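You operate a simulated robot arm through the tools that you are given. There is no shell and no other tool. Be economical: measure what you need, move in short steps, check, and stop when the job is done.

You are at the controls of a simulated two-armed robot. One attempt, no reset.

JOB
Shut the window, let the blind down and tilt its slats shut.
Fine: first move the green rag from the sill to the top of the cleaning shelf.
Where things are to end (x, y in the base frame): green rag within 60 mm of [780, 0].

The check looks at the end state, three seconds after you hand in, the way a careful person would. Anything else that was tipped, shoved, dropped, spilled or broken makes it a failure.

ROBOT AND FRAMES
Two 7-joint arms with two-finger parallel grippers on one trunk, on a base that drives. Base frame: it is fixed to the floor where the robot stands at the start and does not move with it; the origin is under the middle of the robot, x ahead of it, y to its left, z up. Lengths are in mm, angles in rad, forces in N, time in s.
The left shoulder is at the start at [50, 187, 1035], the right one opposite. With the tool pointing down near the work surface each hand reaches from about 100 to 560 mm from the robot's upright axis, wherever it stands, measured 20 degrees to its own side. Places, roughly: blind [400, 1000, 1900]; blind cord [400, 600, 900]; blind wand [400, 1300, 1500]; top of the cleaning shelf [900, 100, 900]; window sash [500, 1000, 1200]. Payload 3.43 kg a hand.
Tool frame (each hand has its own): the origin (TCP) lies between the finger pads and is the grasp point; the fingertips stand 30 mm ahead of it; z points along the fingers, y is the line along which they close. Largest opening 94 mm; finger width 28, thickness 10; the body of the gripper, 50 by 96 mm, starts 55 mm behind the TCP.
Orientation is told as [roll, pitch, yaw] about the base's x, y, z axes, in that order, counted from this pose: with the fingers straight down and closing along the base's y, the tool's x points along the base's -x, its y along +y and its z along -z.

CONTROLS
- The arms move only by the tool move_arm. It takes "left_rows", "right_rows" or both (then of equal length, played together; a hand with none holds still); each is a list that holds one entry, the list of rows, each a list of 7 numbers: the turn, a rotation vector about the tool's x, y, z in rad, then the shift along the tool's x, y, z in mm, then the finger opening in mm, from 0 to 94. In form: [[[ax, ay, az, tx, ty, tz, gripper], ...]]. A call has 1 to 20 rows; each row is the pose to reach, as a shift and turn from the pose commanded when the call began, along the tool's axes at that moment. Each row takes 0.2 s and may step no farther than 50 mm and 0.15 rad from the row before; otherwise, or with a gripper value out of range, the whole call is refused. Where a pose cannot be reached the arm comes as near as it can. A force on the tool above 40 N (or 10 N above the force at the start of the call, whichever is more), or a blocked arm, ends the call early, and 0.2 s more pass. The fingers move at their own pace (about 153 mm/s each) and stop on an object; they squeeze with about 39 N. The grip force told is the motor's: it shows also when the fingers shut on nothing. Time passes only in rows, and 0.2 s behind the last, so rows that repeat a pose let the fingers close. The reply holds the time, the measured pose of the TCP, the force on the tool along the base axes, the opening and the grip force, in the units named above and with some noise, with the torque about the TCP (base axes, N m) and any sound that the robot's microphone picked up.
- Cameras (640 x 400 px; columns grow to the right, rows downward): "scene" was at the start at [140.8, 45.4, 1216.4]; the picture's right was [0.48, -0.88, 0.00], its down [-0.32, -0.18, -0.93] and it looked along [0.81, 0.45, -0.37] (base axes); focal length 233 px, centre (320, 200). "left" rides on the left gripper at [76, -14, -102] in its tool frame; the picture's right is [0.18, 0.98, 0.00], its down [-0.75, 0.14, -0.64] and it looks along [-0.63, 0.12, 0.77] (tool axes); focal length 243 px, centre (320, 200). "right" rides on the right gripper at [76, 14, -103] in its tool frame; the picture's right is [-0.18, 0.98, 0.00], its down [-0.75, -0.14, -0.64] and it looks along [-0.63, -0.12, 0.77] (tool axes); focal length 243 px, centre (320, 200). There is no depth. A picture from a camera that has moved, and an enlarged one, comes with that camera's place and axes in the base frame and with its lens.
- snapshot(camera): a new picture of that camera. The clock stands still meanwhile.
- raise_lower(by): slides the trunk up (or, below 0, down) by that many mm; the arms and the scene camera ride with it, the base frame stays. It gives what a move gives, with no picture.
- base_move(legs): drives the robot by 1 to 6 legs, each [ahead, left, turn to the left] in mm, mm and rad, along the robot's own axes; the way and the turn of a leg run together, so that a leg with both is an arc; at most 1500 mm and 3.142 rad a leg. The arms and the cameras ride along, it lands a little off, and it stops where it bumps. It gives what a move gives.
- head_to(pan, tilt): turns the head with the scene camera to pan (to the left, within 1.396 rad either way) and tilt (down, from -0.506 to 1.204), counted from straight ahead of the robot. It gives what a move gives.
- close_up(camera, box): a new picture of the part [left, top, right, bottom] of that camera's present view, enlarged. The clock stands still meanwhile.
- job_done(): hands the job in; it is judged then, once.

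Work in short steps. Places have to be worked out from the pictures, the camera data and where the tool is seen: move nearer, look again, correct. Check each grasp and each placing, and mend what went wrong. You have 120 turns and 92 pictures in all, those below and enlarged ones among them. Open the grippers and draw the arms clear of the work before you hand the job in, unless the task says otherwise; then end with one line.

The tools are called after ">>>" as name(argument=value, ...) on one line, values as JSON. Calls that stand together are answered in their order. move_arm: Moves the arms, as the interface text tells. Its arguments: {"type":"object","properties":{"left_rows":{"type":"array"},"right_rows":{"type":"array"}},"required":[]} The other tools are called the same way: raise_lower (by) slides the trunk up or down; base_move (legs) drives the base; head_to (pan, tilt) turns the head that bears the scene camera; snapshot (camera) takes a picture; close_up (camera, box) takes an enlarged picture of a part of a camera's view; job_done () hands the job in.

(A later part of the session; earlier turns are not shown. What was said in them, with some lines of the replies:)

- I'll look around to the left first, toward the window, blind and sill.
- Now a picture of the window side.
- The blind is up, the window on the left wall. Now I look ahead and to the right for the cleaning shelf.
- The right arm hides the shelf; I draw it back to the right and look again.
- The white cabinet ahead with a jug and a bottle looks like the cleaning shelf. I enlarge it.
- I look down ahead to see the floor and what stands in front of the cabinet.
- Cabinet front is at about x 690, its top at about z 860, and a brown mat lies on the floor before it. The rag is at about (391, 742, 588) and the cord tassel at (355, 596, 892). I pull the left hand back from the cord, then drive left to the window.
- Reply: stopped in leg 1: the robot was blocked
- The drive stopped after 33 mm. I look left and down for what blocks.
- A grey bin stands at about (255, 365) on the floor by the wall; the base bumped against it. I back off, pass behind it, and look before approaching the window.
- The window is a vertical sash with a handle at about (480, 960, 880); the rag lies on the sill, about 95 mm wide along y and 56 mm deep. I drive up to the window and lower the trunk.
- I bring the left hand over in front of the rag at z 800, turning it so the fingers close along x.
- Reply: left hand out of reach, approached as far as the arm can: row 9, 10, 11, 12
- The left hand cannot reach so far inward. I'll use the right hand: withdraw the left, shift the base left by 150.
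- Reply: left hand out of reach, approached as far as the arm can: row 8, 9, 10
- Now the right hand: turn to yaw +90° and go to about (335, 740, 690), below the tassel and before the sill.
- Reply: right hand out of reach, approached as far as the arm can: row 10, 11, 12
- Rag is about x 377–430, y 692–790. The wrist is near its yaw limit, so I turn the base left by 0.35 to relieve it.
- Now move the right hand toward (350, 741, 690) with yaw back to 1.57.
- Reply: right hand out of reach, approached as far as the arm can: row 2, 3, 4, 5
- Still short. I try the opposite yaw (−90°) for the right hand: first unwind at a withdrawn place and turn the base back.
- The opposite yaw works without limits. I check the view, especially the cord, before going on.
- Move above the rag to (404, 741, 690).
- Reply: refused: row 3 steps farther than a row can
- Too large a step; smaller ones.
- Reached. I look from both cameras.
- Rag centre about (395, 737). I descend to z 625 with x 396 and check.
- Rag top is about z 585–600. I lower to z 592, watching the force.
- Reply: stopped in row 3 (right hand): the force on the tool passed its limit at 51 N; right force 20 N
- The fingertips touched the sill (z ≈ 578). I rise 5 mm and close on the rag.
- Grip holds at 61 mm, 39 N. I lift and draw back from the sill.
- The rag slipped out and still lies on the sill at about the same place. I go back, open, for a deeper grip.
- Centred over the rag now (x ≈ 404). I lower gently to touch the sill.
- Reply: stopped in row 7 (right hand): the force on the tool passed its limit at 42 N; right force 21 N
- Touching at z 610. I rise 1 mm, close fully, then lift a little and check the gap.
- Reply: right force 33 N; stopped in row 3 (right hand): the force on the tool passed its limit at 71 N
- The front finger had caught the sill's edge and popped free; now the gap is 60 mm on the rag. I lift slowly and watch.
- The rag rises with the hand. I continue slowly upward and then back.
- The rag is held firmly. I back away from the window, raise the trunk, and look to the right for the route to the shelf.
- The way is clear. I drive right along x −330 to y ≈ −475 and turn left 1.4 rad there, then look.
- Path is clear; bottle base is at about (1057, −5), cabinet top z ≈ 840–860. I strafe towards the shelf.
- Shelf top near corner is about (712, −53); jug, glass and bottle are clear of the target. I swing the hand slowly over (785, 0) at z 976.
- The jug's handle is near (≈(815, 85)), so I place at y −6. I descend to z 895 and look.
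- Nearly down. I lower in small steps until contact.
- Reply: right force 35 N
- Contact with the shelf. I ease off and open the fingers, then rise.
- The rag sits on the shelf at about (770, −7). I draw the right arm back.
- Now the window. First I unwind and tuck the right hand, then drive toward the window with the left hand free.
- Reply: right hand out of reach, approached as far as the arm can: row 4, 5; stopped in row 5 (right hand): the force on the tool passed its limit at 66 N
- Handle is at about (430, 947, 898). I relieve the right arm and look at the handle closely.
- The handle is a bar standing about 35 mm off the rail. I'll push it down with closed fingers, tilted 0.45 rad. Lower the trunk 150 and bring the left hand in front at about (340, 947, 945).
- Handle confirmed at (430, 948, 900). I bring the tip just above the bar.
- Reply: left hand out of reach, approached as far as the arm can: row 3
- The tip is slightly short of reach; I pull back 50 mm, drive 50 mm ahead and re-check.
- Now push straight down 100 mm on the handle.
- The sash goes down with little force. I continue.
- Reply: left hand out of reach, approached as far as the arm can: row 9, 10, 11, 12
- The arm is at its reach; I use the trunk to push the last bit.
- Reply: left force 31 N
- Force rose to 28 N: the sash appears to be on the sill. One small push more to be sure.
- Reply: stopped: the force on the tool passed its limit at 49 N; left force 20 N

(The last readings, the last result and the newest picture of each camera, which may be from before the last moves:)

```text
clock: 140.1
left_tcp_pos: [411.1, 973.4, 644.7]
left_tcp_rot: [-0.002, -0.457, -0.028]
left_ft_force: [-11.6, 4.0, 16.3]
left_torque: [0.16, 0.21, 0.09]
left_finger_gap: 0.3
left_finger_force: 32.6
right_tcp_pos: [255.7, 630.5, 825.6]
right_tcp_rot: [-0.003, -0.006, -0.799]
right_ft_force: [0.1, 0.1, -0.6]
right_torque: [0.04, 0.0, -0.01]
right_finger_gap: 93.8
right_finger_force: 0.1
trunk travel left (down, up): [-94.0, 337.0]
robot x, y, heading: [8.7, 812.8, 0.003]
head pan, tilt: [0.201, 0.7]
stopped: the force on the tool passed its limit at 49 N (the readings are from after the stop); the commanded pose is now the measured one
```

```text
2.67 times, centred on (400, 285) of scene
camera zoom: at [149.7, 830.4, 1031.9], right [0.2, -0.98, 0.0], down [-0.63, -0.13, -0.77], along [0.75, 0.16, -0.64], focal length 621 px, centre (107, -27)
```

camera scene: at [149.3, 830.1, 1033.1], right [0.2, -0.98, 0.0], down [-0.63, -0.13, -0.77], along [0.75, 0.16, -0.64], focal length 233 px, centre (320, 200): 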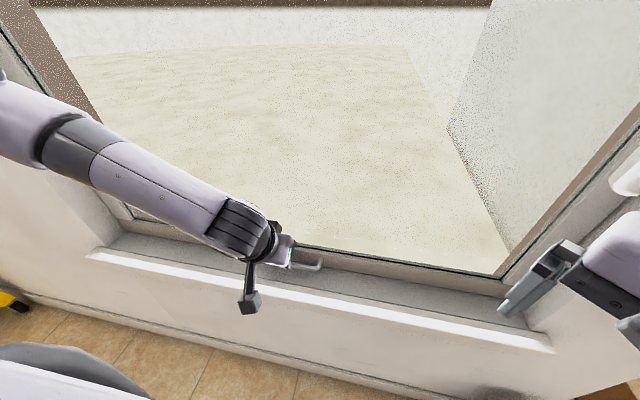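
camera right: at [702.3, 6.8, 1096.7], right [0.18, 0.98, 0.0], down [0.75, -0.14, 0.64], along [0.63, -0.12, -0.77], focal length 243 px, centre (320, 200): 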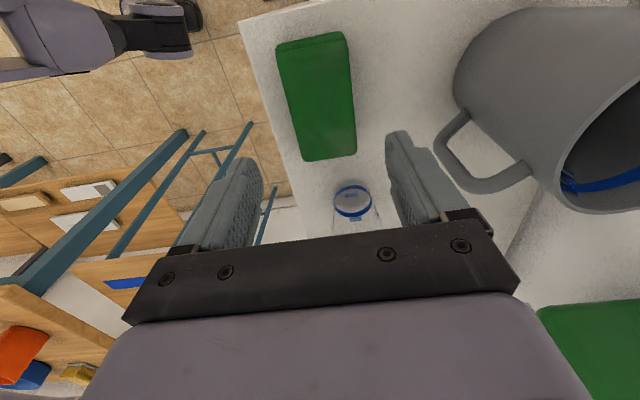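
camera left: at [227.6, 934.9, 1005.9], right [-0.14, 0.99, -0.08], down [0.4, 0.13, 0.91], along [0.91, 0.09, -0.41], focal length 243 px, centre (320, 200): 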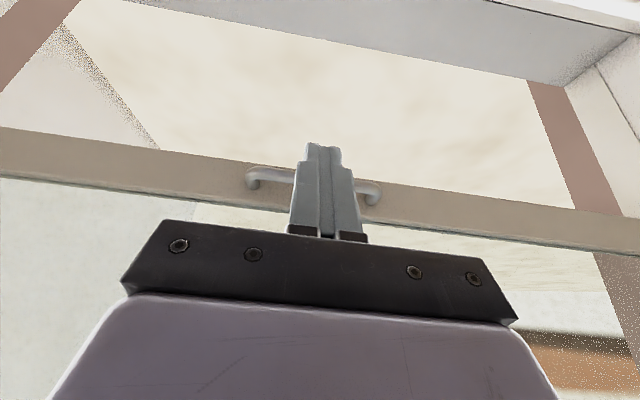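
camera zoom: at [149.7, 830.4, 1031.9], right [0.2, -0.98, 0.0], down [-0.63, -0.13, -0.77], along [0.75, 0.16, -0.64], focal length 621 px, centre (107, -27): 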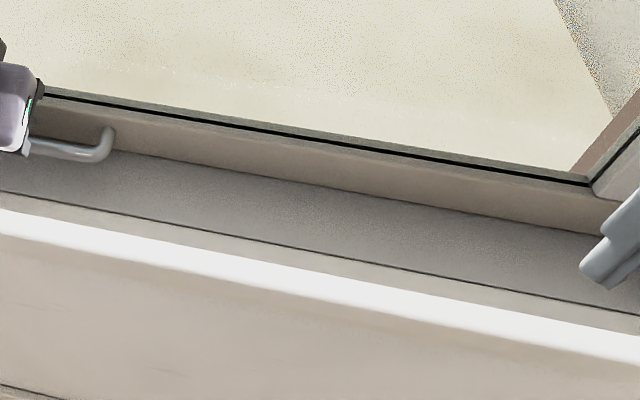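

Window is shut. I lift the left hand off the handle and draw it back.

>>> move_arm(left_rows=[[[0, 0, 0, -6, 0, -14, 0], [0, 0, 0, -15, 0, -33, 0], [0, 0, 0, 20, 0, -50, 0], [0, 0, 0, 60, 0, -68, 0], [0, 0, 0, 100, 0, -86, 0], [0, 0, 0, 135, 0, -102, 0]]])

>>> raise_lower(by=194)

>>> head_to(pan=-0.5, tilt=0.1)

>>> snapshot(camera="scene")

```text
clock: 141.5
left_tcp_pos: [330.9, 958.9, 671.8]
left_tcp_rot: [0.001, -0.455, -0.026]
left_ft_force: [0.4, 1.5, 0.5]
left_torque: [0.01, 0.01, 0.0]
left_finger_gap: 0.0
left_finger_force: 33.1
left hand out of reach, approached as far as the arm can: row 4, 5, 6
right_tcp_pos: [257.0, 630.4, 824.4]
right_tcp_rot: [-0.004, -0.005, -0.799]
right_ft_force: [0.7, -0.4, -0.3]
right_torque: [0.0, -0.01, -0.04]
right_finger_gap: 93.6
right_finger_force: 0.1
trunk travel left (down, up): [-94.0, 337.0]
robot x, y, heading: [11.1, 813.6, 0.004]
head pan, tilt: [0.201, 0.7]
```

```text
clock: 143.6
left_tcp_pos: [332.0, 958.0, 867.0]
left_tcp_rot: [-0.001, -0.456, -0.024]
left_ft_force: [0.1, -0.4, 0.2]
left_torque: [0.0, -0.01, -0.03]
left_finger_gap: 0.0
left_finger_force: 33.4
right_tcp_pos: [255.4, 630.2, 1019.7]
right_tcp_rot: [-0.005, -0.005, -0.801]
right_ft_force: [0.4, -0.7, 0.6]
right_torque: [0.03, 0.01, 0.04]
right_finger_gap: 93.9
right_finger_force: 0.0
trunk travel left (down, up): [-288.0, 143.0]
robot x, y, heading: [11.7, 811.7, 0.003]
head pan, tilt: [0.201, 0.7]
```

```text
clock: 144.7
left_tcp_pos: [331.6, 959.0, 866.0]
left_tcp_rot: [0.001, -0.456, -0.026]
left_ft_force: [0.6, 0.6, 0.3]
left_torque: [0.01, 0.01, -0.01]
left_finger_gap: 0.0
left_finger_force: 32.5
right_tcp_pos: [256.5, 630.4, 1019.8]
right_tcp_rot: [-0.004, -0.005, -0.8]
right_ft_force: [0.0, 0.4, 0.0]
right_torque: [0.01, 0.0, 0.01]
right_finger_gap: 94.1
right_finger_force: 0.0
trunk travel left (down, up): [-288.0, 143.0]
robot x, y, heading: [9.1, 815.0, 0.008]
head pan, tilt: [-0.499, 0.099]
```

```text
36 pictures are left
camera scene: at [149.0, 769.5, 1280.5], right [-0.47, -0.88, 0.0], down [-0.09, 0.05, -0.99], along [0.88, -0.47, -0.1], focal length 233 px, centre (320, 200)
```

scene: 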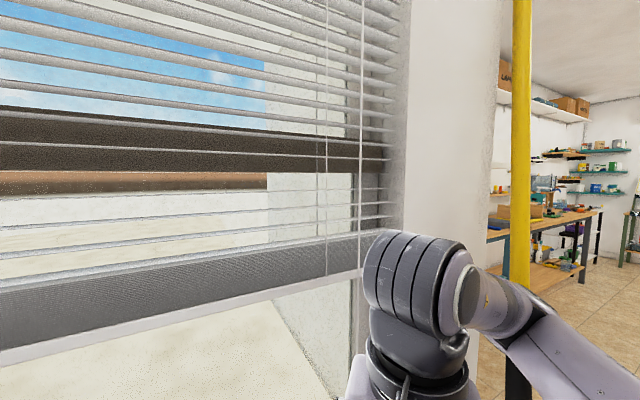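

Next the cord: tassel near (355, 596, 892). I back off to give room for a level grasp and lower the trunk so it can later lift the tassel.

>>> base_move(legs=[[-170, -60, 0]])

>>> raise_lower(by=-240)

>>> move_arm(right_rows=[[[0, 0, 0, -25, 25, 0, 94], [0, 0, 0, -50, 50, 0, 94], [0, 0, -0.13, -70, 70, 0, 94], [0, 0, -0.26, -70, 70, 0, 94], [0, 0, -0.39, -70, 70, 0, 94], [0, 0, -0.52, -70, 70, 0, 94], [0, 0, -0.65, -70, 70, 0, 94], [0, 0, -0.8, -70, 70, 0, 94]]])

```text
clock: 146.2
left_tcp_pos: [162.3, 898.1, 867.8]
left_tcp_rot: [0.001, -0.455, -0.024]
left_ft_force: [0.8, 0.1, -1.1]
left_torque: [-0.01, -0.01, -0.03]
left_finger_gap: 0.1
left_finger_force: 32.8
right_tcp_pos: [86.2, 569.1, 1018.9]
right_tcp_rot: [-0.004, -0.005, -0.798]
right_ft_force: [0.2, 0.7, 0.1]
right_torque: [0.0, 0.02, 0.03]
right_finger_gap: 94.2
right_finger_force: 0.1
trunk travel left (down, up): [-288.0, 143.0]
robot x, y, heading: [-163.6, 746.4, 0.002]
head pan, tilt: [-0.499, 0.099]
```

```text
clock: 148.7
left_tcp_pos: [162.2, 897.6, 626.5]
left_tcp_rot: [0.0, -0.454, -0.024]
left_ft_force: [0.2, 0.3, 0.1]
left_torque: [-0.01, -0.02, 0.03]
left_finger_gap: 0.0
left_finger_force: 33.0
right_tcp_pos: [87.0, 570.1, 779.6]
right_tcp_rot: [-0.007, -0.005, -0.8]
right_ft_force: [0.4, -0.4, 0.7]
right_torque: [-0.03, -0.01, 0.03]
right_finger_gap: 94.0
right_finger_force: 0.1
trunk travel left (down, up): [-48.0, 383.0]
robot x, y, heading: [-157.4, 753.4, 0.002]
head pan, tilt: [-0.499, 0.099]
```

```text
clock: 150.5
left_tcp_pos: [162.3, 898.0, 626.5]
left_tcp_rot: [0.001, -0.456, -0.024]
left_ft_force: [0.0, -0.9, -1.3]
left_torque: [0.04, -0.01, 0.04]
left_finger_gap: 0.0
left_finger_force: 33.8
right_tcp_pos: [184.6, 568.2, 780.3]
right_tcp_rot: [-0.007, 0.002, 0.003]
right_ft_force: [-0.2, -1.1, -0.5]
right_torque: [0.0, -0.01, -0.04]
right_finger_gap: 94.1
right_finger_force: 0.1
trunk travel left (down, up): [-48.0, 383.0]
robot x, y, heading: [-160.6, 752.7, 0.007]
head pan, tilt: [-0.499, 0.099]
```

Now tip the right hand level (pitch −1.35) while moving to about (225, 596, 885).

>>> move_arm(right_rows=[[[0, -0.14, 0, -4, 3, -10, 94], [0, -0.28, 0, -8, 6, -20, 94], [0, -0.42, 0, -12, 9, -30, 94], [0, -0.56, 0, -16, 12, -42, 94], [0, -0.7, 0, -20, 15, -54, 94], [0, -0.84, 0, -24, 18, -66, 94], [0, -0.98, 0, -28, 21, -78, 94], [0, -1.12, 0, -32, 24, -90, 94], [0, -1.25, 0, -36, 27, -100, 94], [0, -1.35, 0, -40, 28, -105, 94]]])

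>>> head_to(pan=-0.25, tilt=0.25)

>>> snapshot(camera="scene")

>>> snapshot(camera="right")

```text
clock: 152.7
left_tcp_pos: [162.9, 897.5, 625.9]
left_tcp_rot: [0.0, -0.456, -0.023]
left_ft_force: [0.0, 0.0, 0.2]
left_torque: [0.0, 0.03, -0.01]
left_finger_gap: 0.0
left_finger_force: 33.3
right_tcp_pos: [239.5, 607.0, 892.9]
right_tcp_rot: [-0.036, -1.353, 0.034]
right_ft_force: [0.4, 0.7, -0.8]
right_torque: [0.02, 0.0, 0.0]
right_finger_gap: 94.0
right_finger_force: 0.0
right hand out of reach, approached as far as the arm can: row 9, 10
trunk travel left (down, up): [-48.0, 383.0]
robot x, y, heading: [-163.8, 749.2, 0.009]
head pan, tilt: [-0.499, 0.099]
```

```text
clock: 153.4
left_tcp_pos: [162.8, 898.0, 627.4]
left_tcp_rot: [0.001, -0.456, -0.023]
left_ft_force: [-0.4, -0.6, 0.0]
left_torque: [0.02, 0.0, 0.01]
left_finger_gap: 0.0
left_finger_force: 33.0
right_tcp_pos: [240.0, 605.5, 893.4]
right_tcp_rot: [-0.034, -1.35, 0.037]
right_ft_force: [-0.7, -0.2, -0.8]
right_torque: [-0.02, 0.02, 0.0]
right_finger_gap: 93.7
right_finger_force: 0.1
trunk travel left (down, up): [-48.0, 383.0]
robot x, y, heading: [-164.9, 755.0, 0.009]
head pan, tilt: [-0.25, 0.25]
```

```text
35 pictures are left
camera scene: at [-11.1, 729.7, 1026.7], right [-0.24, -0.97, 0.0], down [-0.24, 0.06, -0.97], along [0.94, -0.24, -0.25], focal length 233 px, centre (320, 200)
```

scene: 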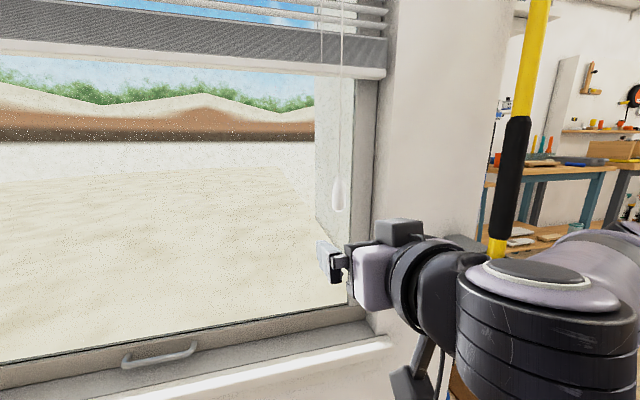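

```text
34 pictures are left
camera right: at [122.4, 620.1, 841.0], right [0.04, 0.98, 0.17], down [-0.46, -0.13, 0.88], along [0.89, -0.11, 0.45], focal length 243 px, centre (320, 200)
```

right: 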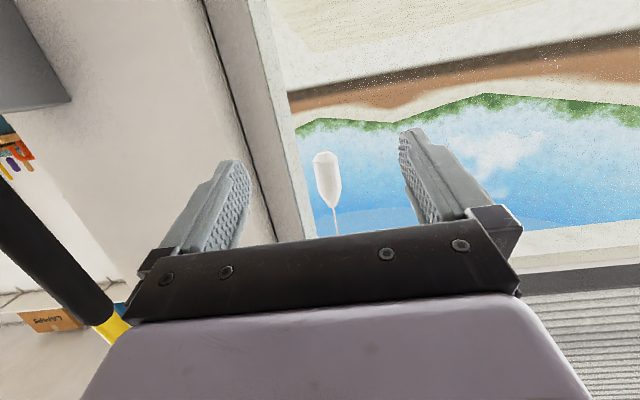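

Tassel now at about (362, 603, 936); the blind bottom seems correspondingly lower than at first, so raising the tassel lets the blind down. I move to just before it.

>>> move_arm(right_rows=[[[0, 0, 0, -35, -2, 10, 94], [0, 0, 0, -68, -5, 20, 94], [0, 0, 0, -68, -5, 50, 94], [0, 0, 0, -68, -5, 75, 94]]])

>>> snapshot(camera="right")

>>> close_up(camera="scene", box=[260, 130, 460, 290])

```text
clock: 154.4
left_tcp_pos: [163.0, 897.4, 625.3]
left_tcp_rot: [0.002, -0.456, -0.026]
left_ft_force: [-0.5, 0.6, -0.5]
left_torque: [-0.03, -0.01, 0.03]
left_finger_gap: 0.0
left_finger_force: 32.6
right_tcp_pos: [329.5, 600.9, 943.0]
right_tcp_rot: [-0.037, -1.351, 0.036]
right_ft_force: [0.3, 0.5, 0.2]
right_torque: [0.0, 0.02, 0.02]
right_finger_gap: 93.8
right_finger_force: 0.0
trunk travel left (down, up): [-48.0, 383.0]
robot x, y, heading: [-161.5, 751.2, 0.006]
head pan, tilt: [-0.25, 0.25]
```

```text
33 pictures are left
camera right: at [211.5, 614.4, 891.5], right [0.04, 0.98, 0.17], down [-0.46, -0.13, 0.88], along [0.89, -0.11, 0.45], focal length 243 px, centre (320, 200)
```

right: 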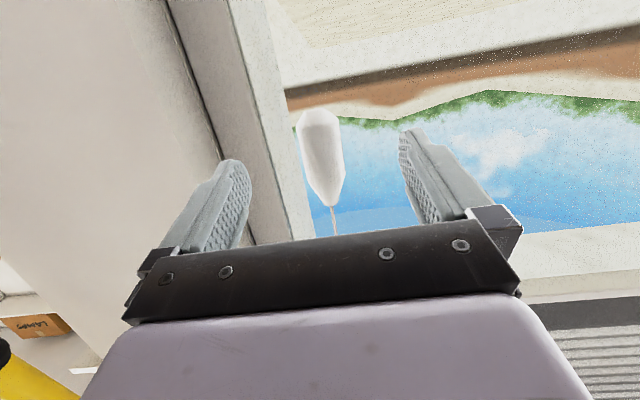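

```text
2.50 times, centred on (360, 210) of scene
camera zoom: at [-11.1, 729.8, 1026.6], right [-0.24, -0.97, 0.0], down [-0.24, 0.06, -0.97], along [0.94, -0.23, -0.25], focal length 582 px, centre (220, 175)
```

zoom: 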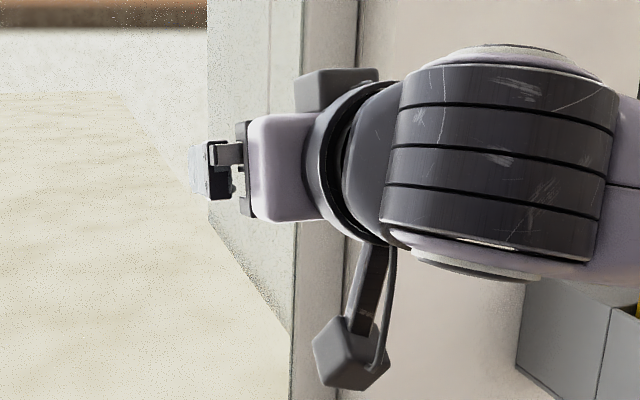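

Tassel at (363, 601, 938). I go forward 33 mm and close.

>>> move_arm(right_rows=[[[0, 0, 0, -3, 0, 17, 94], [0, 0, 0, -5, 0, 33, 94], [0, 0, 0, -5, 0, 33, 30], [0, 0, 0, -5, 0, 33, 0], [0, 0, 0, -5, 0, 33, 0], [0, 0, 0, -5, 0, 33, 0], [0, 0, 0, -5, 0, 33, 0]]])

>>> snapshot(camera="right")

```text
clock: 156.1
left_tcp_pos: [162.3, 898.4, 626.3]
left_tcp_rot: [-0.002, -0.454, -0.022]
left_ft_force: [-0.4, 0.3, 0.1]
left_torque: [-0.02, 0.02, 0.0]
left_finger_gap: 0.0
left_finger_force: 32.8
right_tcp_pos: [362.0, 602.6, 940.9]
right_tcp_rot: [-0.039, -1.351, 0.04]
right_ft_force: [6.0, 9.2, 0.8]
right_torque: [0.16, -0.39, 0.01]
right_finger_gap: 29.4
right_finger_force: 44.8
trunk travel left (down, up): [-48.0, 383.0]
robot x, y, heading: [-159.9, 749.8, 0.005]
head pan, tilt: [-0.25, 0.25]
```

```text
31 pictures are left
camera right: at [244.5, 616.0, 888.9], right [0.04, 0.98, 0.17], down [-0.46, -0.14, 0.88], along [0.89, -0.11, 0.45], focal length 243 px, centre (320, 200)
```

right: 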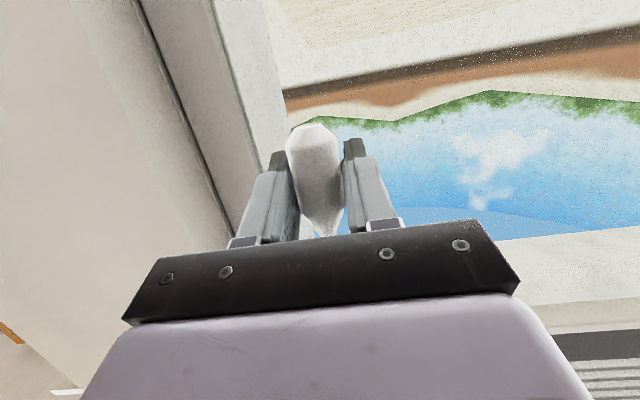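

Tassel gripped (29 mm). I raise the trunk by 80 and check the blind's reaction.

>>> raise_lower(by=80)

>>> snapshot(camera="scene")

```text
clock: 157.2
left_tcp_pos: [162.2, 898.1, 705.6]
left_tcp_rot: [-0.003, -0.454, -0.021]
left_ft_force: [-0.3, 0.0, 0.2]
left_torque: [-0.01, 0.02, 0.04]
left_finger_gap: 0.1
left_finger_force: 32.3
right_tcp_pos: [361.3, 601.8, 1021.3]
right_tcp_rot: [-0.039, -1.348, 0.038]
right_ft_force: [3.0, 12.2, 2.1]
right_torque: [0.09, 1.32, 0.03]
right_finger_gap: 29.7
right_finger_force: 45.2
trunk travel left (down, up): [-128.0, 303.0]
robot x, y, heading: [-158.4, 748.2, 0.001]
head pan, tilt: [-0.25, 0.25]
```

```text
30 pictures are left
camera scene: at [-10.8, 731.0, 1106.7], right [-0.24, -0.97, 0.0], down [-0.24, 0.06, -0.97], along [0.94, -0.24, -0.25], focal length 233 px, centre (320, 200)
```

scene: 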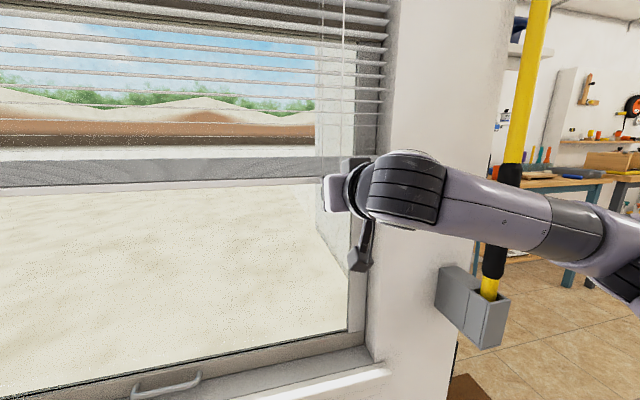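

The blind comes down as the tassel rises, but its rail will pass close to the fingertips. I regrip with just the tips: open, back 22 mm, close.

>>> move_arm(right_rows=[[[0, 0, 0, 0, 0, 0, 50], [0, 0, 0, 0, 0, 0, 60], [0, 0, 0, 5, 0, -22, 60], [0, 0, 0, 5, 0, -22, 20], [0, 0, 0, 5, 0, -22, 0], [0, 0, 0, 5, 0, -22, 0], [0, 0, 0, 5, 0, -22, 0]]])

>>> snapshot(camera="right")

```text
clock: 158.8
left_tcp_pos: [161.8, 897.7, 706.0]
left_tcp_rot: [-0.003, -0.454, -0.024]
left_ft_force: [-1.1, 0.3, -0.4]
left_torque: [0.01, 0.01, 0.0]
left_finger_gap: 0.0
left_finger_force: 32.5
right_tcp_pos: [339.0, 603.4, 1021.7]
right_tcp_rot: [-0.033, -1.352, 0.034]
right_ft_force: [-1.1, 6.1, -2.4]
right_torque: [1.22, -0.22, 0.16]
right_finger_gap: 25.3
right_finger_force: 45.1
trunk travel left (down, up): [-128.0, 303.0]
robot x, y, heading: [-158.8, 748.3, 0.006]
head pan, tilt: [-0.25, 0.25]
```

```text
29 pictures are left
camera right: at [221.5, 615.9, 969.3], right [0.04, 0.98, 0.17], down [-0.46, -0.14, 0.88], along [0.89, -0.11, 0.45], focal length 243 px, centre (320, 200)
```

right: 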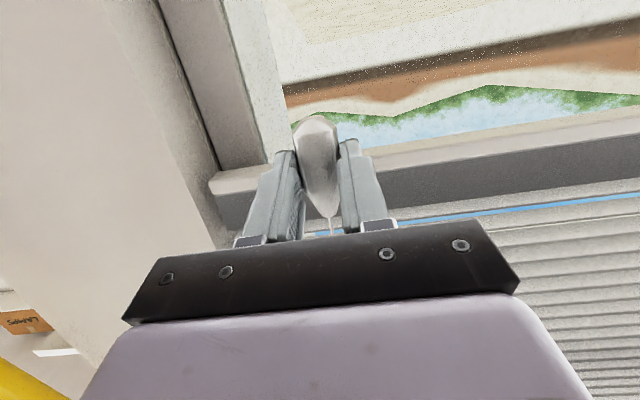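

Held by the tips (25 mm). Raise the trunk further 80, watching force.

>>> raise_lower(by=80)

>>> snapshot(camera="right")

```text
clock: 160.0
left_tcp_pos: [162.2, 898.9, 787.2]
left_tcp_rot: [-0.001, -0.456, -0.026]
left_ft_force: [0.1, -0.2, -0.7]
left_torque: [-0.01, -0.01, -0.02]
left_finger_gap: 0.0
left_finger_force: 32.9
right_tcp_pos: [338.1, 602.3, 1102.9]
right_tcp_rot: [-0.037, -1.35, 0.039]
right_ft_force: [-2.6, 8.3, 3.6]
right_torque: [0.98, 1.33, 0.31]
right_finger_gap: 25.5
right_finger_force: 45.0
trunk travel left (down, up): [-208.0, 223.0]
robot x, y, heading: [-161.3, 751.0, 0.008]
head pan, tilt: [-0.25, 0.25]
```

```text
28 pictures are left
camera right: at [221.5, 616.0, 1049.8], right [0.04, 0.98, 0.17], down [-0.46, -0.14, 0.88], along [0.89, -0.11, 0.45], focal length 243 px, centre (320, 200)
```

right: 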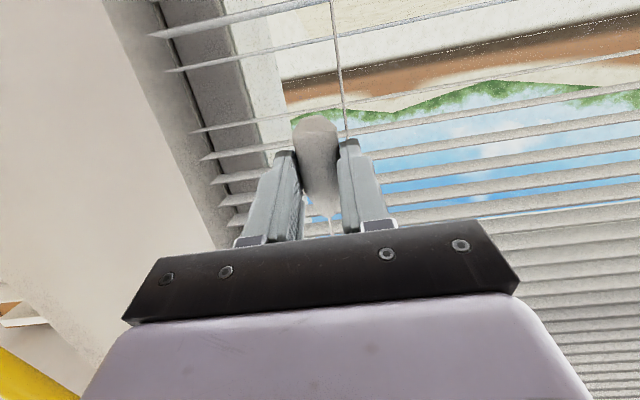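

Works well; the rail passed below. Raise 110 more, then look.

>>> raise_lower(by=120)

>>> raise_lower(by=98)

>>> head_to(pan=0.0, tilt=0.5)

>>> snapshot(camera="scene")

```text
clock: 161.5
left_tcp_pos: [161.7, 899.5, 907.1]
left_tcp_rot: [-0.002, -0.454, -0.024]
left_ft_force: [0.0, -0.4, 0.7]
left_torque: [0.0, 0.01, 0.06]
left_finger_gap: 0.0
left_finger_force: 33.3
right_tcp_pos: [337.8, 602.7, 1221.6]
right_tcp_rot: [-0.035, -1.351, 0.037]
right_ft_force: [-1.8, 8.3, 1.6]
right_torque: [0.99, 1.34, 0.3]
right_finger_gap: 25.3
right_finger_force: 44.4
trunk travel left (down, up): [-328.0, 103.0]
robot x, y, heading: [-159.3, 749.8, 0.005]
head pan, tilt: [-0.25, 0.25]
```

```text
clock: 162.8
left_tcp_pos: [162.2, 898.2, 1004.3]
left_tcp_rot: [-0.003, -0.455, -0.024]
left_ft_force: [-0.3, -0.6, -0.8]
left_torque: [0.03, -0.02, 0.0]
left_finger_gap: 0.1
left_finger_force: 32.6
right_tcp_pos: [338.2, 601.9, 1319.8]
right_tcp_rot: [-0.035, -1.349, 0.036]
right_ft_force: [-0.9, 7.2, 2.8]
right_torque: [0.96, 0.98, 0.24]
right_finger_gap: 25.3
right_finger_force: 44.8
trunk travel left (down, up): [-426.0, 5.0]
robot x, y, heading: [-161.9, 749.6, 0.005]
head pan, tilt: [-0.25, 0.25]
```

```text
clock: 163.6
left_tcp_pos: [162.7, 898.7, 1004.6]
left_tcp_rot: [-0.003, -0.456, -0.023]
left_ft_force: [-0.8, 0.1, 0.0]
left_torque: [0.05, 0.0, 0.0]
left_finger_gap: 0.1
left_finger_force: 32.8
right_tcp_pos: [339.5, 602.0, 1321.1]
right_tcp_rot: [-0.036, -1.352, 0.036]
right_ft_force: [-1.2, 6.2, 1.6]
right_torque: [1.07, 0.29, 0.12]
right_finger_gap: 25.7
right_finger_force: 45.1
trunk travel left (down, up): [-426.0, 5.0]
robot x, y, heading: [-159.9, 751.9, 0.006]
head pan, tilt: [0.0, 0.499]
```

```text
27 pictures are left
camera scene: at [-11.0, 753.9, 1381.6], right [0.0, -1.0, 0.0], down [-0.48, 0.0, -0.88], along [0.88, 0.0, -0.48], focal length 233 px, centre (320, 200)
```

scene: 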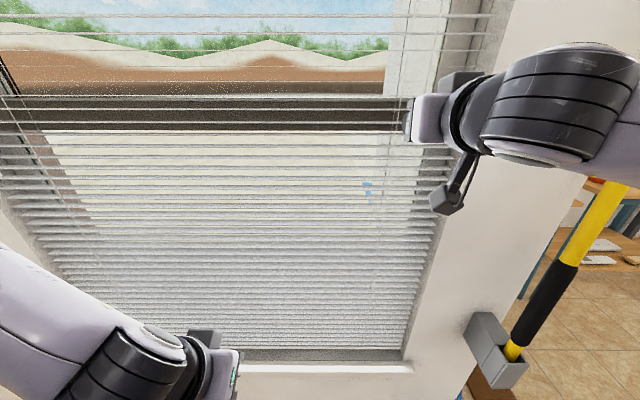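

Nearly down (rail at about z 625). I lift the tassel further with the arm until it meets its stop.

>>> move_arm(right_rows=[[[0, 0, 0, -10, 0, -2.2, 0], [0, 0, 0, -20, 0, -4.4, 0], [0, 0, 0, -29, 0, -6.6, 0], [0, 0, 0, -39, 0, -8.8, 0], [0, 0, 0, -49, 0, -11, 0], [0, 0, 0, -58.5, 0, -13.2, 0]]])

>>> close_up(camera="scene", box=[220, 300, 480, 400])

```text
clock: 165.0
left_tcp_pos: [164.2, 898.2, 1002.7]
left_tcp_rot: [-0.001, -0.453, -0.024]
left_ft_force: [0.2, 0.1, 0.9]
left_torque: [-0.01, -0.01, -0.02]
left_finger_gap: 0.1
left_finger_force: 32.5
right_tcp_pos: [342.4, 602.7, 1370.7]
right_tcp_rot: [-0.056, -1.328, 0.059]
right_ft_force: [-0.8, 6.2, -32.8]
right_torque: [0.3, 0.52, 0.07]
right_finger_gap: 25.4
right_finger_force: 44.9
trunk travel left (down, up): [-426.0, 5.0]
robot x, y, heading: [-163.3, 751.3, 0.0]
head pan, tilt: [0.0, 0.499]
```

```text
2.46 times, centred on (350, 350) of scene
camera zoom: at [-7.8, 753.0, 1380.9], right [0.01, -1.0, 0.0], down [-0.48, 0.0, -0.88], along [0.88, 0.0, -0.48], focal length 573 px, centre (246, -169)
```

zoom: 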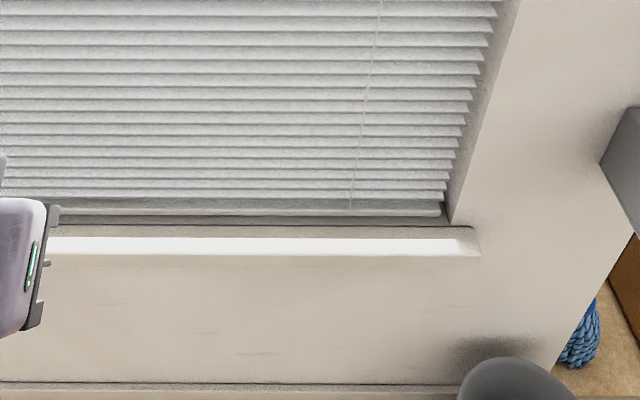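

The tassel is at its stop (33 N) and the blind is down to the sill. I release and draw back.

>>> move_arm(right_rows=[[[0, 0, 0, 5, 0, 0, 0], [0, 0, 0, 6, 0, 0, 40], [0, 0, 0, 6, 0, 0, 70], [0, 0, 0, 6, 0, 0, 70], [0, 0, 0, 6, 0, -30, 70], [0, 0, 0, 6, 0, -70, 70], [0, 0, 0, 6, 0, -110, 70]]])

>>> head_to(pan=0.0, tilt=0.2)

>>> snapshot(camera="scene")

```text
clock: 166.6
left_tcp_pos: [161.6, 897.1, 1004.3]
left_tcp_rot: [-0.001, -0.455, -0.023]
left_ft_force: [-0.8, -0.1, 0.4]
left_torque: [-0.02, -0.01, 0.0]
left_finger_gap: 0.1
left_finger_force: 32.6
right_tcp_pos: [228.8, 602.6, 1396.4]
right_tcp_rot: [-0.031, -1.351, 0.031]
right_ft_force: [-0.2, -0.3, 0.0]
right_torque: [0.02, 0.01, 0.0]
right_finger_gap: 70.1
right_finger_force: 0.2
trunk travel left (down, up): [-426.0, 5.0]
robot x, y, heading: [-160.5, 751.1, 0.007]
head pan, tilt: [0.0, 0.499]
```

```text
clock: 167.4
left_tcp_pos: [162.2, 897.3, 1005.0]
left_tcp_rot: [0.002, -0.455, -0.024]
left_ft_force: [0.4, -0.6, 0.2]
left_torque: [0.01, -0.02, -0.01]
left_finger_gap: 0.0
left_finger_force: 33.0
right_tcp_pos: [230.2, 601.8, 1398.1]
right_tcp_rot: [-0.033, -1.35, 0.034]
right_ft_force: [-0.9, 0.0, -0.2]
right_torque: [0.0, 0.03, -0.01]
right_finger_gap: 69.8
right_finger_force: 0.0
trunk travel left (down, up): [-426.0, 5.0]
robot x, y, heading: [-162.0, 751.6, 0.007]
head pan, tilt: [0.0, 0.201]
```

```text
25 pictures are left
camera scene: at [-8.5, 752.9, 1409.1], right [0.0, -1.0, 0.0], down [-0.2, 0.0, -0.98], along [0.98, 0.0, -0.2], focal length 233 px, centre (320, 200)
```

scene: 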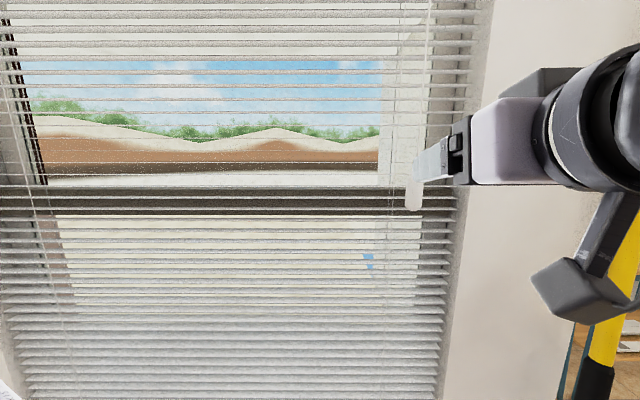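

The tassel stays up. Now the wand at the left end; I back off a little, drive left, and look.

>>> base_move(legs=[[-60, 0, 0], [0, 380, 0]])

>>> head_to(pan=0.25, tilt=0.15)

>>> snapshot(camera="scene")

```text
clock: 171.8
left_tcp_pos: [99.7, 1278.9, 1004.3]
left_tcp_rot: [0.002, -0.454, -0.023]
left_ft_force: [0.1, 0.1, 0.6]
left_torque: [0.0, -0.01, -0.02]
left_finger_gap: 0.0
left_finger_force: 33.3
right_tcp_pos: [169.1, 983.4, 1397.0]
right_tcp_rot: [-0.035, -1.35, 0.038]
right_ft_force: [0.0, -0.1, -0.2]
right_torque: [0.0, 0.0, -0.01]
right_finger_gap: 70.1
right_finger_force: 0.1
trunk travel left (down, up): [-426.0, 5.0]
robot x, y, heading: [-222.4, 1133.6, 0.01]
head pan, tilt: [0.0, 0.201]
```

```text
clock: 172.6
left_tcp_pos: [99.9, 1277.7, 1003.9]
left_tcp_rot: [0.0, -0.456, -0.022]
left_ft_force: [-0.6, -0.7, 0.0]
left_torque: [0.02, 0.01, 0.02]
left_finger_gap: 0.3
left_finger_force: 32.4
right_tcp_pos: [168.3, 984.1, 1396.0]
right_tcp_rot: [-0.034, -1.35, 0.037]
right_ft_force: [-0.2, 0.7, -0.2]
right_torque: [-0.01, -0.02, -0.01]
right_finger_gap: 69.9
right_finger_force: 0.1
trunk travel left (down, up): [-426.0, 5.0]
robot x, y, heading: [-221.3, 1131.7, 0.009]
head pan, tilt: [0.25, 0.15]
```

```text
24 pictures are left
camera scene: at [-73.8, 1156.1, 1413.9], right [0.25, -0.97, 0.0], down [-0.14, -0.04, -0.99], along [0.96, 0.25, -0.15], focal length 233 px, centre (320, 200)
```

scene: 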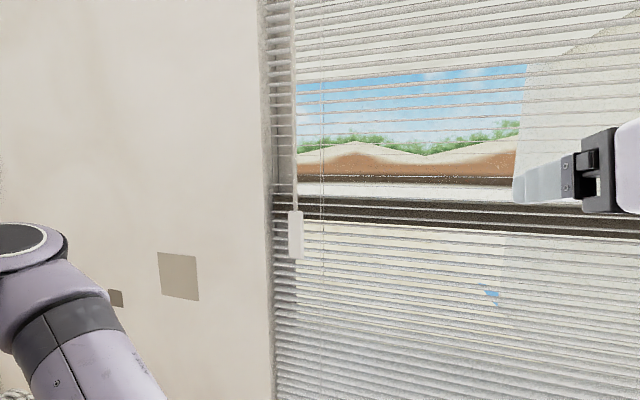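

The wand's handle is at about (362, 1322, 1271). A close look.

>>> close_up(camera="scene", box=[250, 150, 350, 280])

```text
3.08 times, centred on (300, 215) of scene
camera zoom: at [-73.8, 1156.1, 1413.9], right [0.25, -0.97, 0.0], down [-0.14, -0.04, -0.99], along [0.96, 0.25, -0.15], focal length 716 px, centre (382, 154)
```

zoom: 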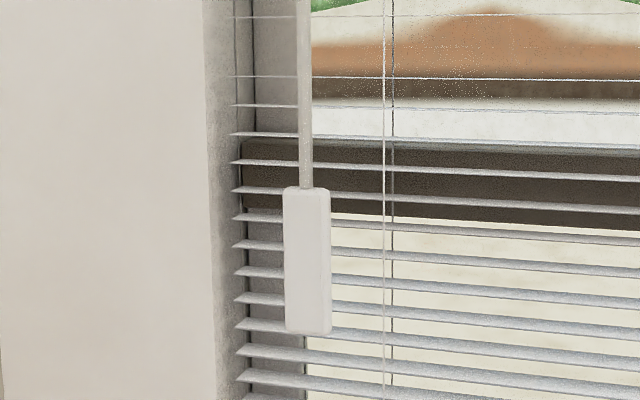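

It's a paddle about 31 mm wide, z 1222–1320. I drive 60 mm ahead and bring the left hand level in front of it.

>>> base_move(legs=[[60, 0, 0]])

>>> move_arm(left_rows=[[[0, -0.11, 0, -28, 5, -23, 80], [0, -0.22, 0, -56, 10, -46, 80], [0, -0.33, 0, -84, 15, -69, 80], [0, -0.44, 0, -112, 20, -92, 80], [0, -0.55, 0, -140, 25, -115, 80], [0, -0.66, 0, -168, 30, -138, 80], [0, -0.77, 0, -200, 36, -161, 80], [0, -0.895, 0, -220, 42, -184, 80]]])

>>> snapshot(camera="left")

>>> snapshot(camera="scene")

```text
clock: 173.6
left_tcp_pos: [159.6, 1278.6, 1005.1]
left_tcp_rot: [0.0, -0.453, -0.023]
left_ft_force: [0.5, 0.7, -0.3]
left_torque: [0.01, 0.01, -0.02]
left_finger_gap: 0.1
left_finger_force: 32.4
right_tcp_pos: [228.8, 983.6, 1395.6]
right_tcp_rot: [-0.033, -1.349, 0.034]
right_ft_force: [1.0, 0.6, 0.0]
right_torque: [-0.02, 0.04, 0.01]
right_finger_gap: 69.9
right_finger_force: 0.0
trunk travel left (down, up): [-426.0, 5.0]
robot x, y, heading: [-163.4, 1136.6, 0.012]
head pan, tilt: [0.25, 0.15]
```

```text
clock: 175.4
left_tcp_pos: [276.6, 1318.2, 1267.2]
left_tcp_rot: [-0.003, -1.351, -0.024]
left_ft_force: [0.2, -0.3, 0.3]
left_torque: [-0.03, -0.02, 0.01]
left_finger_gap: 80.1
left_finger_force: 0.0
left hand out of reach, approached as far as the arm can: row 1, 2, 3, 4, 5
right_tcp_pos: [226.3, 983.8, 1397.2]
right_tcp_rot: [-0.031, -1.353, 0.036]
right_ft_force: [0.2, 0.7, 0.1]
right_torque: [0.01, -0.02, 0.0]
right_finger_gap: 69.7
right_finger_force: 0.0
trunk travel left (down, up): [-426.0, 5.0]
robot x, y, heading: [-164.8, 1130.6, 0.009]
head pan, tilt: [0.25, 0.15]
```

```text
22 pictures are left
camera left: at [160.0, 1306.4, 1215.2], right [-0.02, 0.98, -0.18], down [-0.46, 0.15, 0.88], along [0.89, 0.1, 0.45], focal length 243 px, centre (320, 200)
```

left: 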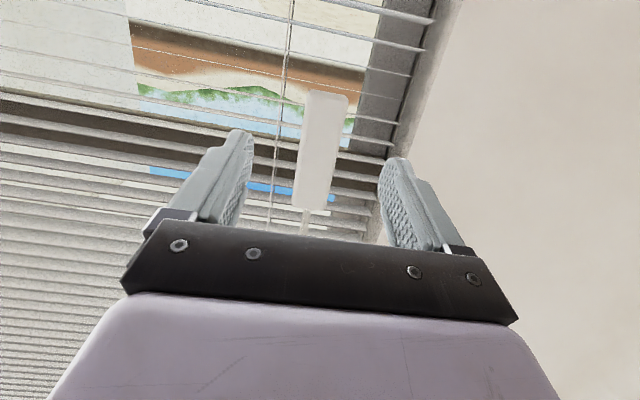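

```text
21 pictures are left
camera scene: at [-15.2, 1156.7, 1413.9], right [0.25, -0.97, 0.0], down [-0.14, -0.04, -0.99], along [0.96, 0.25, -0.15], focal length 233 px, centre (320, 200)
```

scene: 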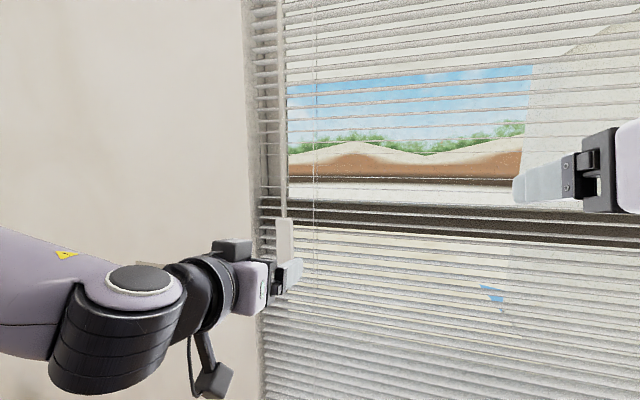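

Paddle centre at about (367, 1322, 1273). I go in to TCP x 346 and close on it.

>>> move_arm(left_rows=[[[0, 0, 0, -10, 5, 33, 80], [0, 0, 0, -20, 5, 66, 80], [0, 0, 0, -20, 5, 66, 40], [0, 0, 0, -20, 5, 66, 0], [0, 0, 0, -20, 5, 66, 0], [0, 0, 0, -20, 5, 66, 0]]])

>>> snapshot(camera="left")

```text
clock: 176.8
left_tcp_pos: [345.0, 1320.8, 1272.4]
left_tcp_rot: [0.011, -1.348, -0.036]
left_ft_force: [-0.8, -11.4, -5.1]
left_torque: [0.08, -1.02, -0.16]
left_finger_gap: 36.3
left_finger_force: 44.6
right_tcp_pos: [228.0, 980.6, 1395.8]
right_tcp_rot: [-0.026, -1.351, 0.026]
right_ft_force: [-0.9, 0.3, -0.2]
right_torque: [0.0, 0.02, 0.01]
right_finger_gap: 70.0
right_finger_force: 0.2
trunk travel left (down, up): [-426.0, 5.0]
robot x, y, heading: [-162.1, 1130.4, 0.007]
head pan, tilt: [0.25, 0.15]
```

```text
20 pictures are left
camera left: at [228.8, 1307.7, 1220.7], right [-0.01, 0.98, -0.18], down [-0.46, 0.15, 0.88], along [0.89, 0.09, 0.45], focal length 243 px, centre (320, 200)
```

left: 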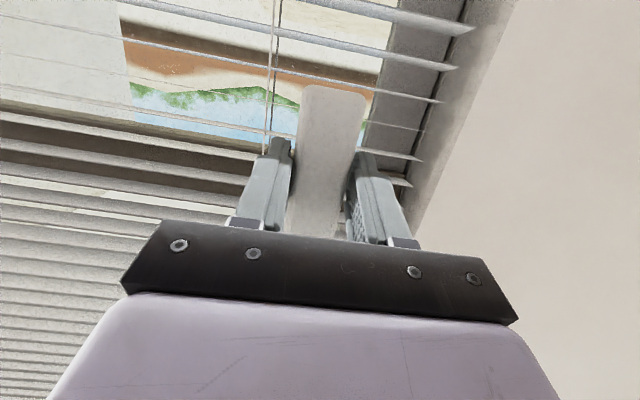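

Gripped at 36 mm. I twist it by −0.6 rad about the vertical wand axis and watch the slats.

>>> move_arm(left_rows=[[[0.117, 0, 0.026, 0, 2.7, 0.2, 0], [0.234, 0, 0.053, 0, 5.5, 0.7, 0], [0.351, 0, 0.079, 0, 8.1, 1.5, 0], [0.468, 0, 0.105, -0.5, 10.6, 2.6, 0], [0.586, 0, 0.131, -1, 13, 4, 0]]])

>>> close_up(camera="scene", box=[240, 60, 500, 300])

```text
clock: 178.0
left_tcp_pos: [344.9, 1326.3, 1271.8]
left_tcp_rot: [0.019, -1.346, -0.66]
left_ft_force: [-12.6, -27.9, -3.0]
left_torque: [0.85, 0.6, -0.06]
left_finger_gap: 33.0
left_finger_force: 44.9
right_tcp_pos: [225.1, 978.8, 1397.4]
right_tcp_rot: [-0.012, -1.353, 0.016]
right_ft_force: [-0.3, 0.2, 0.2]
right_torque: [0.0, -0.01, -0.04]
right_finger_gap: 70.3
right_finger_force: 0.1
trunk travel left (down, up): [-426.0, 5.0]
robot x, y, heading: [-163.5, 1129.0, 0.009]
head pan, tilt: [0.25, 0.15]
```

```text
1.67 times, centred on (370, 180) of scene
camera zoom: at [-17.0, 1151.4, 1414.2], right [0.25, -0.97, 0.0], down [-0.14, -0.03, -0.99], along [0.96, 0.25, -0.15], focal length 388 px, centre (237, 233)
```

zoom: 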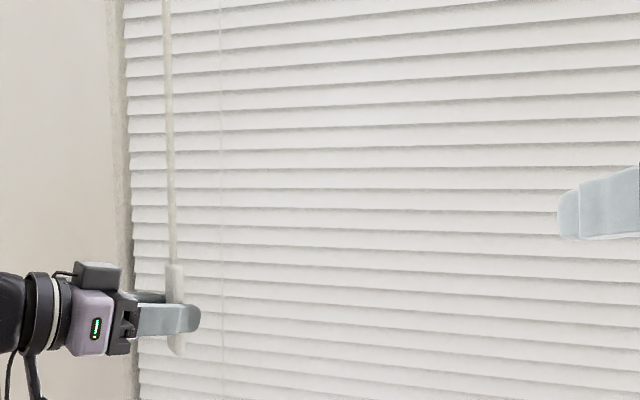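

The slats turn shut. I twist a bit further (−0.4 more, easing the side load) to be sure of full closing.

>>> move_arm(left_rows=[[[0.098, 0, 0.022, 0, -4, 2, 0], [0.195, 0, 0.044, 0, -6, 3, 0], [0.293, 0, 0.066, 0, -7, 3, 0], [0.39, 0, 0.088, 0, -7, 3, 0]]])

>>> close_up(camera="scene", box=[240, 60, 500, 300])

```text
clock: 179.0
left_tcp_pos: [347.0, 1331.5, 1271.3]
left_tcp_rot: [0.002, -1.351, -1.02]
left_ft_force: [-6.1, 6.5, 3.0]
left_torque: [0.38, 0.51, 0.2]
left_finger_gap: 33.7
left_finger_force: 44.5
right_tcp_pos: [224.1, 984.2, 1397.3]
right_tcp_rot: [-0.039, -1.353, 0.04]
right_ft_force: [0.4, -0.5, -0.5]
right_torque: [0.02, 0.04, 0.0]
right_finger_gap: 70.1
right_finger_force: 0.1
trunk travel left (down, up): [-426.0, 5.0]
robot x, y, heading: [-163.3, 1132.6, 0.01]
head pan, tilt: [0.25, 0.15]
```

```text
1.67 times, centred on (370, 180) of scene
camera zoom: at [-16.1, 1157.8, 1414.1], right [0.25, -0.97, 0.0], down [-0.14, -0.04, -0.99], along [0.96, 0.25, -0.15], focal length 388 px, centre (237, 233)
```

zoom: 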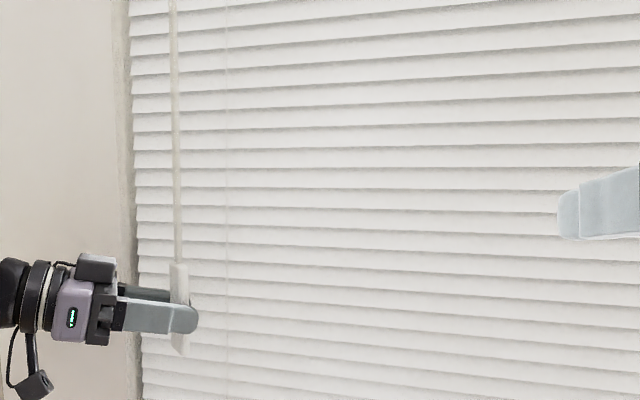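

Little change now; one further −0.4 to find the stop.

>>> move_arm(left_rows=[[[0.098, 0, 0.022, 0, 0, 0, 0], [0.195, 0, 0.044, 0, 0, 0, 0], [0.293, 0, 0.066, 0, 0, 0, 0], [0.39, 0, 0.088, 0, 0, 0, 0]]])

>>> close_up(camera="scene", box=[240, 60, 500, 300])

```text
clock: 180.0
left_tcp_pos: [352.7, 1332.1, 1270.4]
left_tcp_rot: [0.002, -1.354, -1.415]
left_ft_force: [21.6, 15.3, 13.5]
left_torque: [-0.6, 0.84, 0.4]
left_finger_gap: 32.6
left_finger_force: 45.1
right_tcp_pos: [230.0, 986.2, 1397.1]
right_tcp_rot: [-0.043, -1.348, 0.047]
right_ft_force: [0.0, 0.7, 0.5]
right_torque: [-0.02, 0.04, -0.02]
right_finger_gap: 70.0
right_finger_force: 0.0
trunk travel left (down, up): [-426.0, 5.0]
robot x, y, heading: [-164.5, 1129.2, 0.004]
head pan, tilt: [0.25, 0.15]
```

```text
1.67 times, centred on (370, 180) of scene
camera zoom: at [-12.2, 1159.2, 1413.7], right [0.25, -0.97, 0.0], down [-0.15, -0.04, -0.99], along [0.96, 0.25, -0.15], focal length 388 px, centre (237, 233)
```

zoom: 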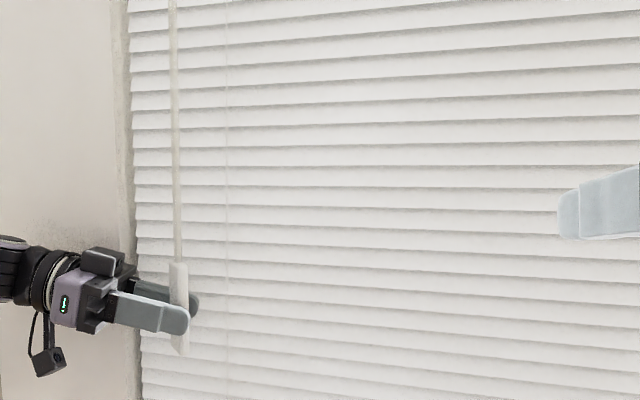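

The slats no longer change and torque grows: they are at their shut stop. I open slightly, back out, then move away from the blind.

>>> move_arm(left_rows=[[[0, 0, 0, 0, 0, 0, 42], [0, 0, 0, 0, 0, 0, 50], [0, 0, 0, 0, 0, 0, 50], [0, 0, 0, 0, 0, -15, 50], [0, 0, 0, 0, 0, -35, 50], [0, 0, 0, 0, -5, -60, 50], [0, 0, 0, 0, -35, -70, 50], [0, 0, 0, 0, -70, -80, 50], [0, 0, 0, 0, -110, -85, 60]]])

>>> snapshot(camera="scene")

```text
clock: 182.0
left_tcp_pos: [226.4, 1393.2, 1290.8]
left_tcp_rot: [0.001, -1.351, -1.426]
left_ft_force: [-0.8, -0.2, -0.1]
left_torque: [-0.02, 0.0, -0.03]
left_finger_gap: 59.9
left_finger_force: 0.0
right_tcp_pos: [226.5, 985.0, 1398.2]
right_tcp_rot: [-0.034, -1.352, 0.036]
right_ft_force: [0.2, 0.6, 0.3]
right_torque: [0.04, -0.01, 0.03]
right_finger_gap: 70.3
right_finger_force: 0.0
trunk travel left (down, up): [-426.0, 5.0]
robot x, y, heading: [-161.0, 1133.6, 0.002]
head pan, tilt: [0.25, 0.15]
```

```text
16 pictures are left
camera scene: at [-16.1, 1156.8, 1414.1], right [0.25, -0.97, 0.0], down [-0.14, -0.04, -0.99], along [0.96, 0.25, -0.15], focal length 233 px, centre (320, 200)
```

scene: 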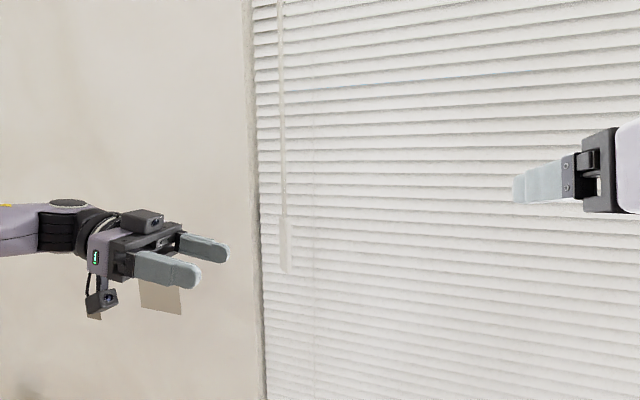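

Slats are shut and stay so. I back the robot away and check everything.

>>> base_move(legs=[[-300, 0, 0], [0, -350, 0]])

>>> head_to(pan=0.0, tilt=0.35)

>>> snapshot(camera="scene")

>>> head_to(pan=-0.65, tilt=0.35)

>>> snapshot(camera="scene")

```text
clock: 187.3
left_tcp_pos: [-70.3, 1040.9, 1289.9]
left_tcp_rot: [0.0, -1.352, -1.42]
left_ft_force: [0.1, -0.7, 0.0]
left_torque: [0.05, -0.02, -0.02]
left_finger_gap: 60.0
left_finger_force: 0.1
right_tcp_pos: [-69.1, 632.0, 1396.9]
right_tcp_rot: [-0.033, -1.351, 0.038]
right_ft_force: [0.3, -0.4, -0.1]
right_torque: [-0.04, -0.03, 0.01]
right_finger_gap: 70.0
right_finger_force: 0.1
trunk travel left (down, up): [-426.0, 5.0]
robot x, y, heading: [-459.5, 779.5, 0.01]
head pan, tilt: [0.25, 0.15]
```

```text
clock: 188.0
left_tcp_pos: [-70.5, 1041.5, 1290.9]
left_tcp_rot: [0.003, -1.35, -1.42]
left_ft_force: [0.4, 0.1, 0.1]
left_torque: [0.02, 0.01, 0.01]
left_finger_gap: 60.1
left_finger_force: 0.2
right_tcp_pos: [-68.3, 631.8, 1396.9]
right_tcp_rot: [-0.033, -1.352, 0.038]
right_ft_force: [0.4, -0.6, -0.1]
right_torque: [0.01, 0.0, 0.01]
right_finger_gap: 69.9
right_finger_force: 0.0
trunk travel left (down, up): [-426.0, 5.0]
robot x, y, heading: [-459.7, 776.4, 0.008]
head pan, tilt: [0.0, 0.351]
```

```text
15 pictures are left
camera scene: at [-307.7, 781.8, 1395.2], right [0.01, -1.0, 0.0], down [-0.34, 0.0, -0.94], along [0.94, 0.01, -0.34], focal length 233 px, centre (320, 200)
```

scene: 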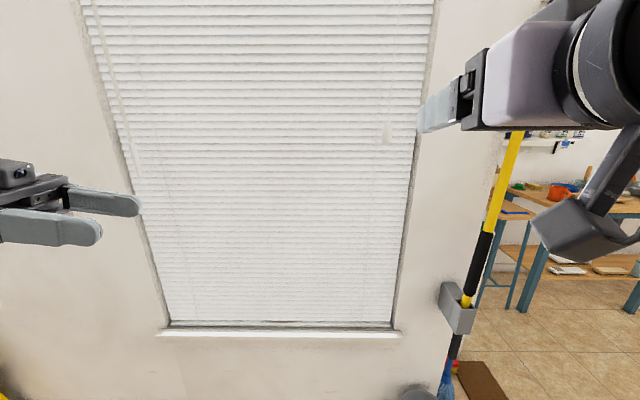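

```text
clock: 189.1
left_tcp_pos: [-70.8, 1042.2, 1288.8]
left_tcp_rot: [-0.001, -1.352, -1.419]
left_ft_force: [-0.4, -0.9, -0.2]
left_torque: [-0.01, -0.02, 0.01]
left_finger_gap: 60.0
left_finger_force: 0.1
right_tcp_pos: [-68.2, 631.5, 1396.0]
right_tcp_rot: [-0.035, -1.35, 0.039]
right_ft_force: [-0.3, 0.6, 0.3]
right_torque: [0.02, 0.02, -0.03]
right_finger_gap: 69.9
right_finger_force: 0.0
trunk travel left (down, up): [-426.0, 5.0]
robot x, y, heading: [-458.8, 781.4, 0.01]
head pan, tilt: [-0.649, 0.351]
```

```text
14 pictures are left
camera scene: at [-326.0, 725.3, 1395.2], right [-0.6, -0.8, 0.0], down [-0.28, 0.2, -0.94], along [0.75, -0.56, -0.34], focal length 233 px, centre (320, 200)
```

scene: 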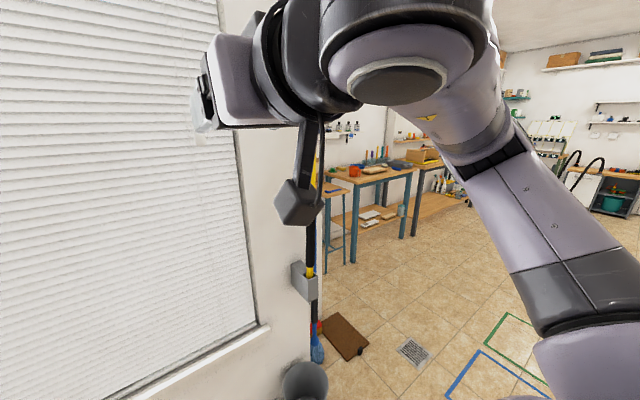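

Blind is down and shut, everything else standing. I check the bottom edge closely.

>>> head_to(pan=0.0, tilt=0.6)

>>> close_up(camera="scene", box=[140, 180, 430, 320])

```text
clock: 190.1
left_tcp_pos: [-70.8, 1041.8, 1290.1]
left_tcp_rot: [0.0, -1.35, -1.42]
left_ft_force: [0.3, -0.1, 0.3]
left_torque: [0.0, -0.02, 0.01]
left_finger_gap: 59.9
left_finger_force: 0.1
right_tcp_pos: [-68.5, 631.6, 1396.6]
right_tcp_rot: [-0.034, -1.352, 0.037]
right_ft_force: [-0.2, 0.1, -0.3]
right_torque: [-0.01, 0.02, -0.02]
right_finger_gap: 69.9
right_finger_force: 0.0
trunk travel left (down, up): [-426.0, 5.0]
robot x, y, heading: [-462.8, 781.3, 0.006]
head pan, tilt: [0.0, 0.6]
```

```text
2.21 times, centred on (285, 250) of scene
camera zoom: at [-312.2, 781.1, 1373.0], right [0.0, -1.0, 0.0], down [-0.56, 0.0, -0.83], along [0.83, 0.0, -0.56], focal length 514 px, centre (397, 90)
```

zoom: 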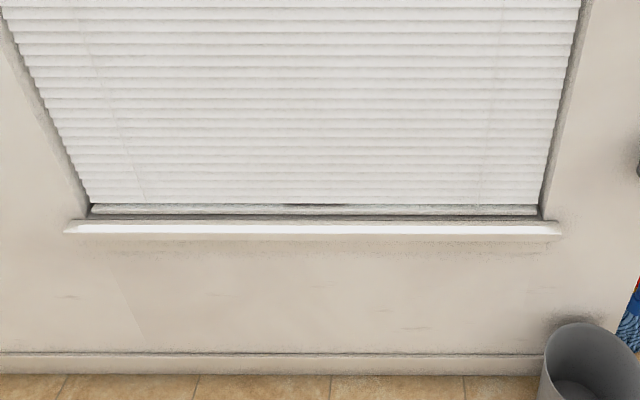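

The rail rests at the sill, the slats are shut, the arms are clear and the grippers open. I hand the job in.

>>> job_done()

```text
The job is handed in.
```

The rag is on top of the cleaning shelf at about (770, −7), inside the 60 mm tolerance. The window is shut, the blind is down to the sill, and its slats are tilted shut. Early on the base bumped the grey bin by the wall; as far as I can tell from the pictures it did not move.
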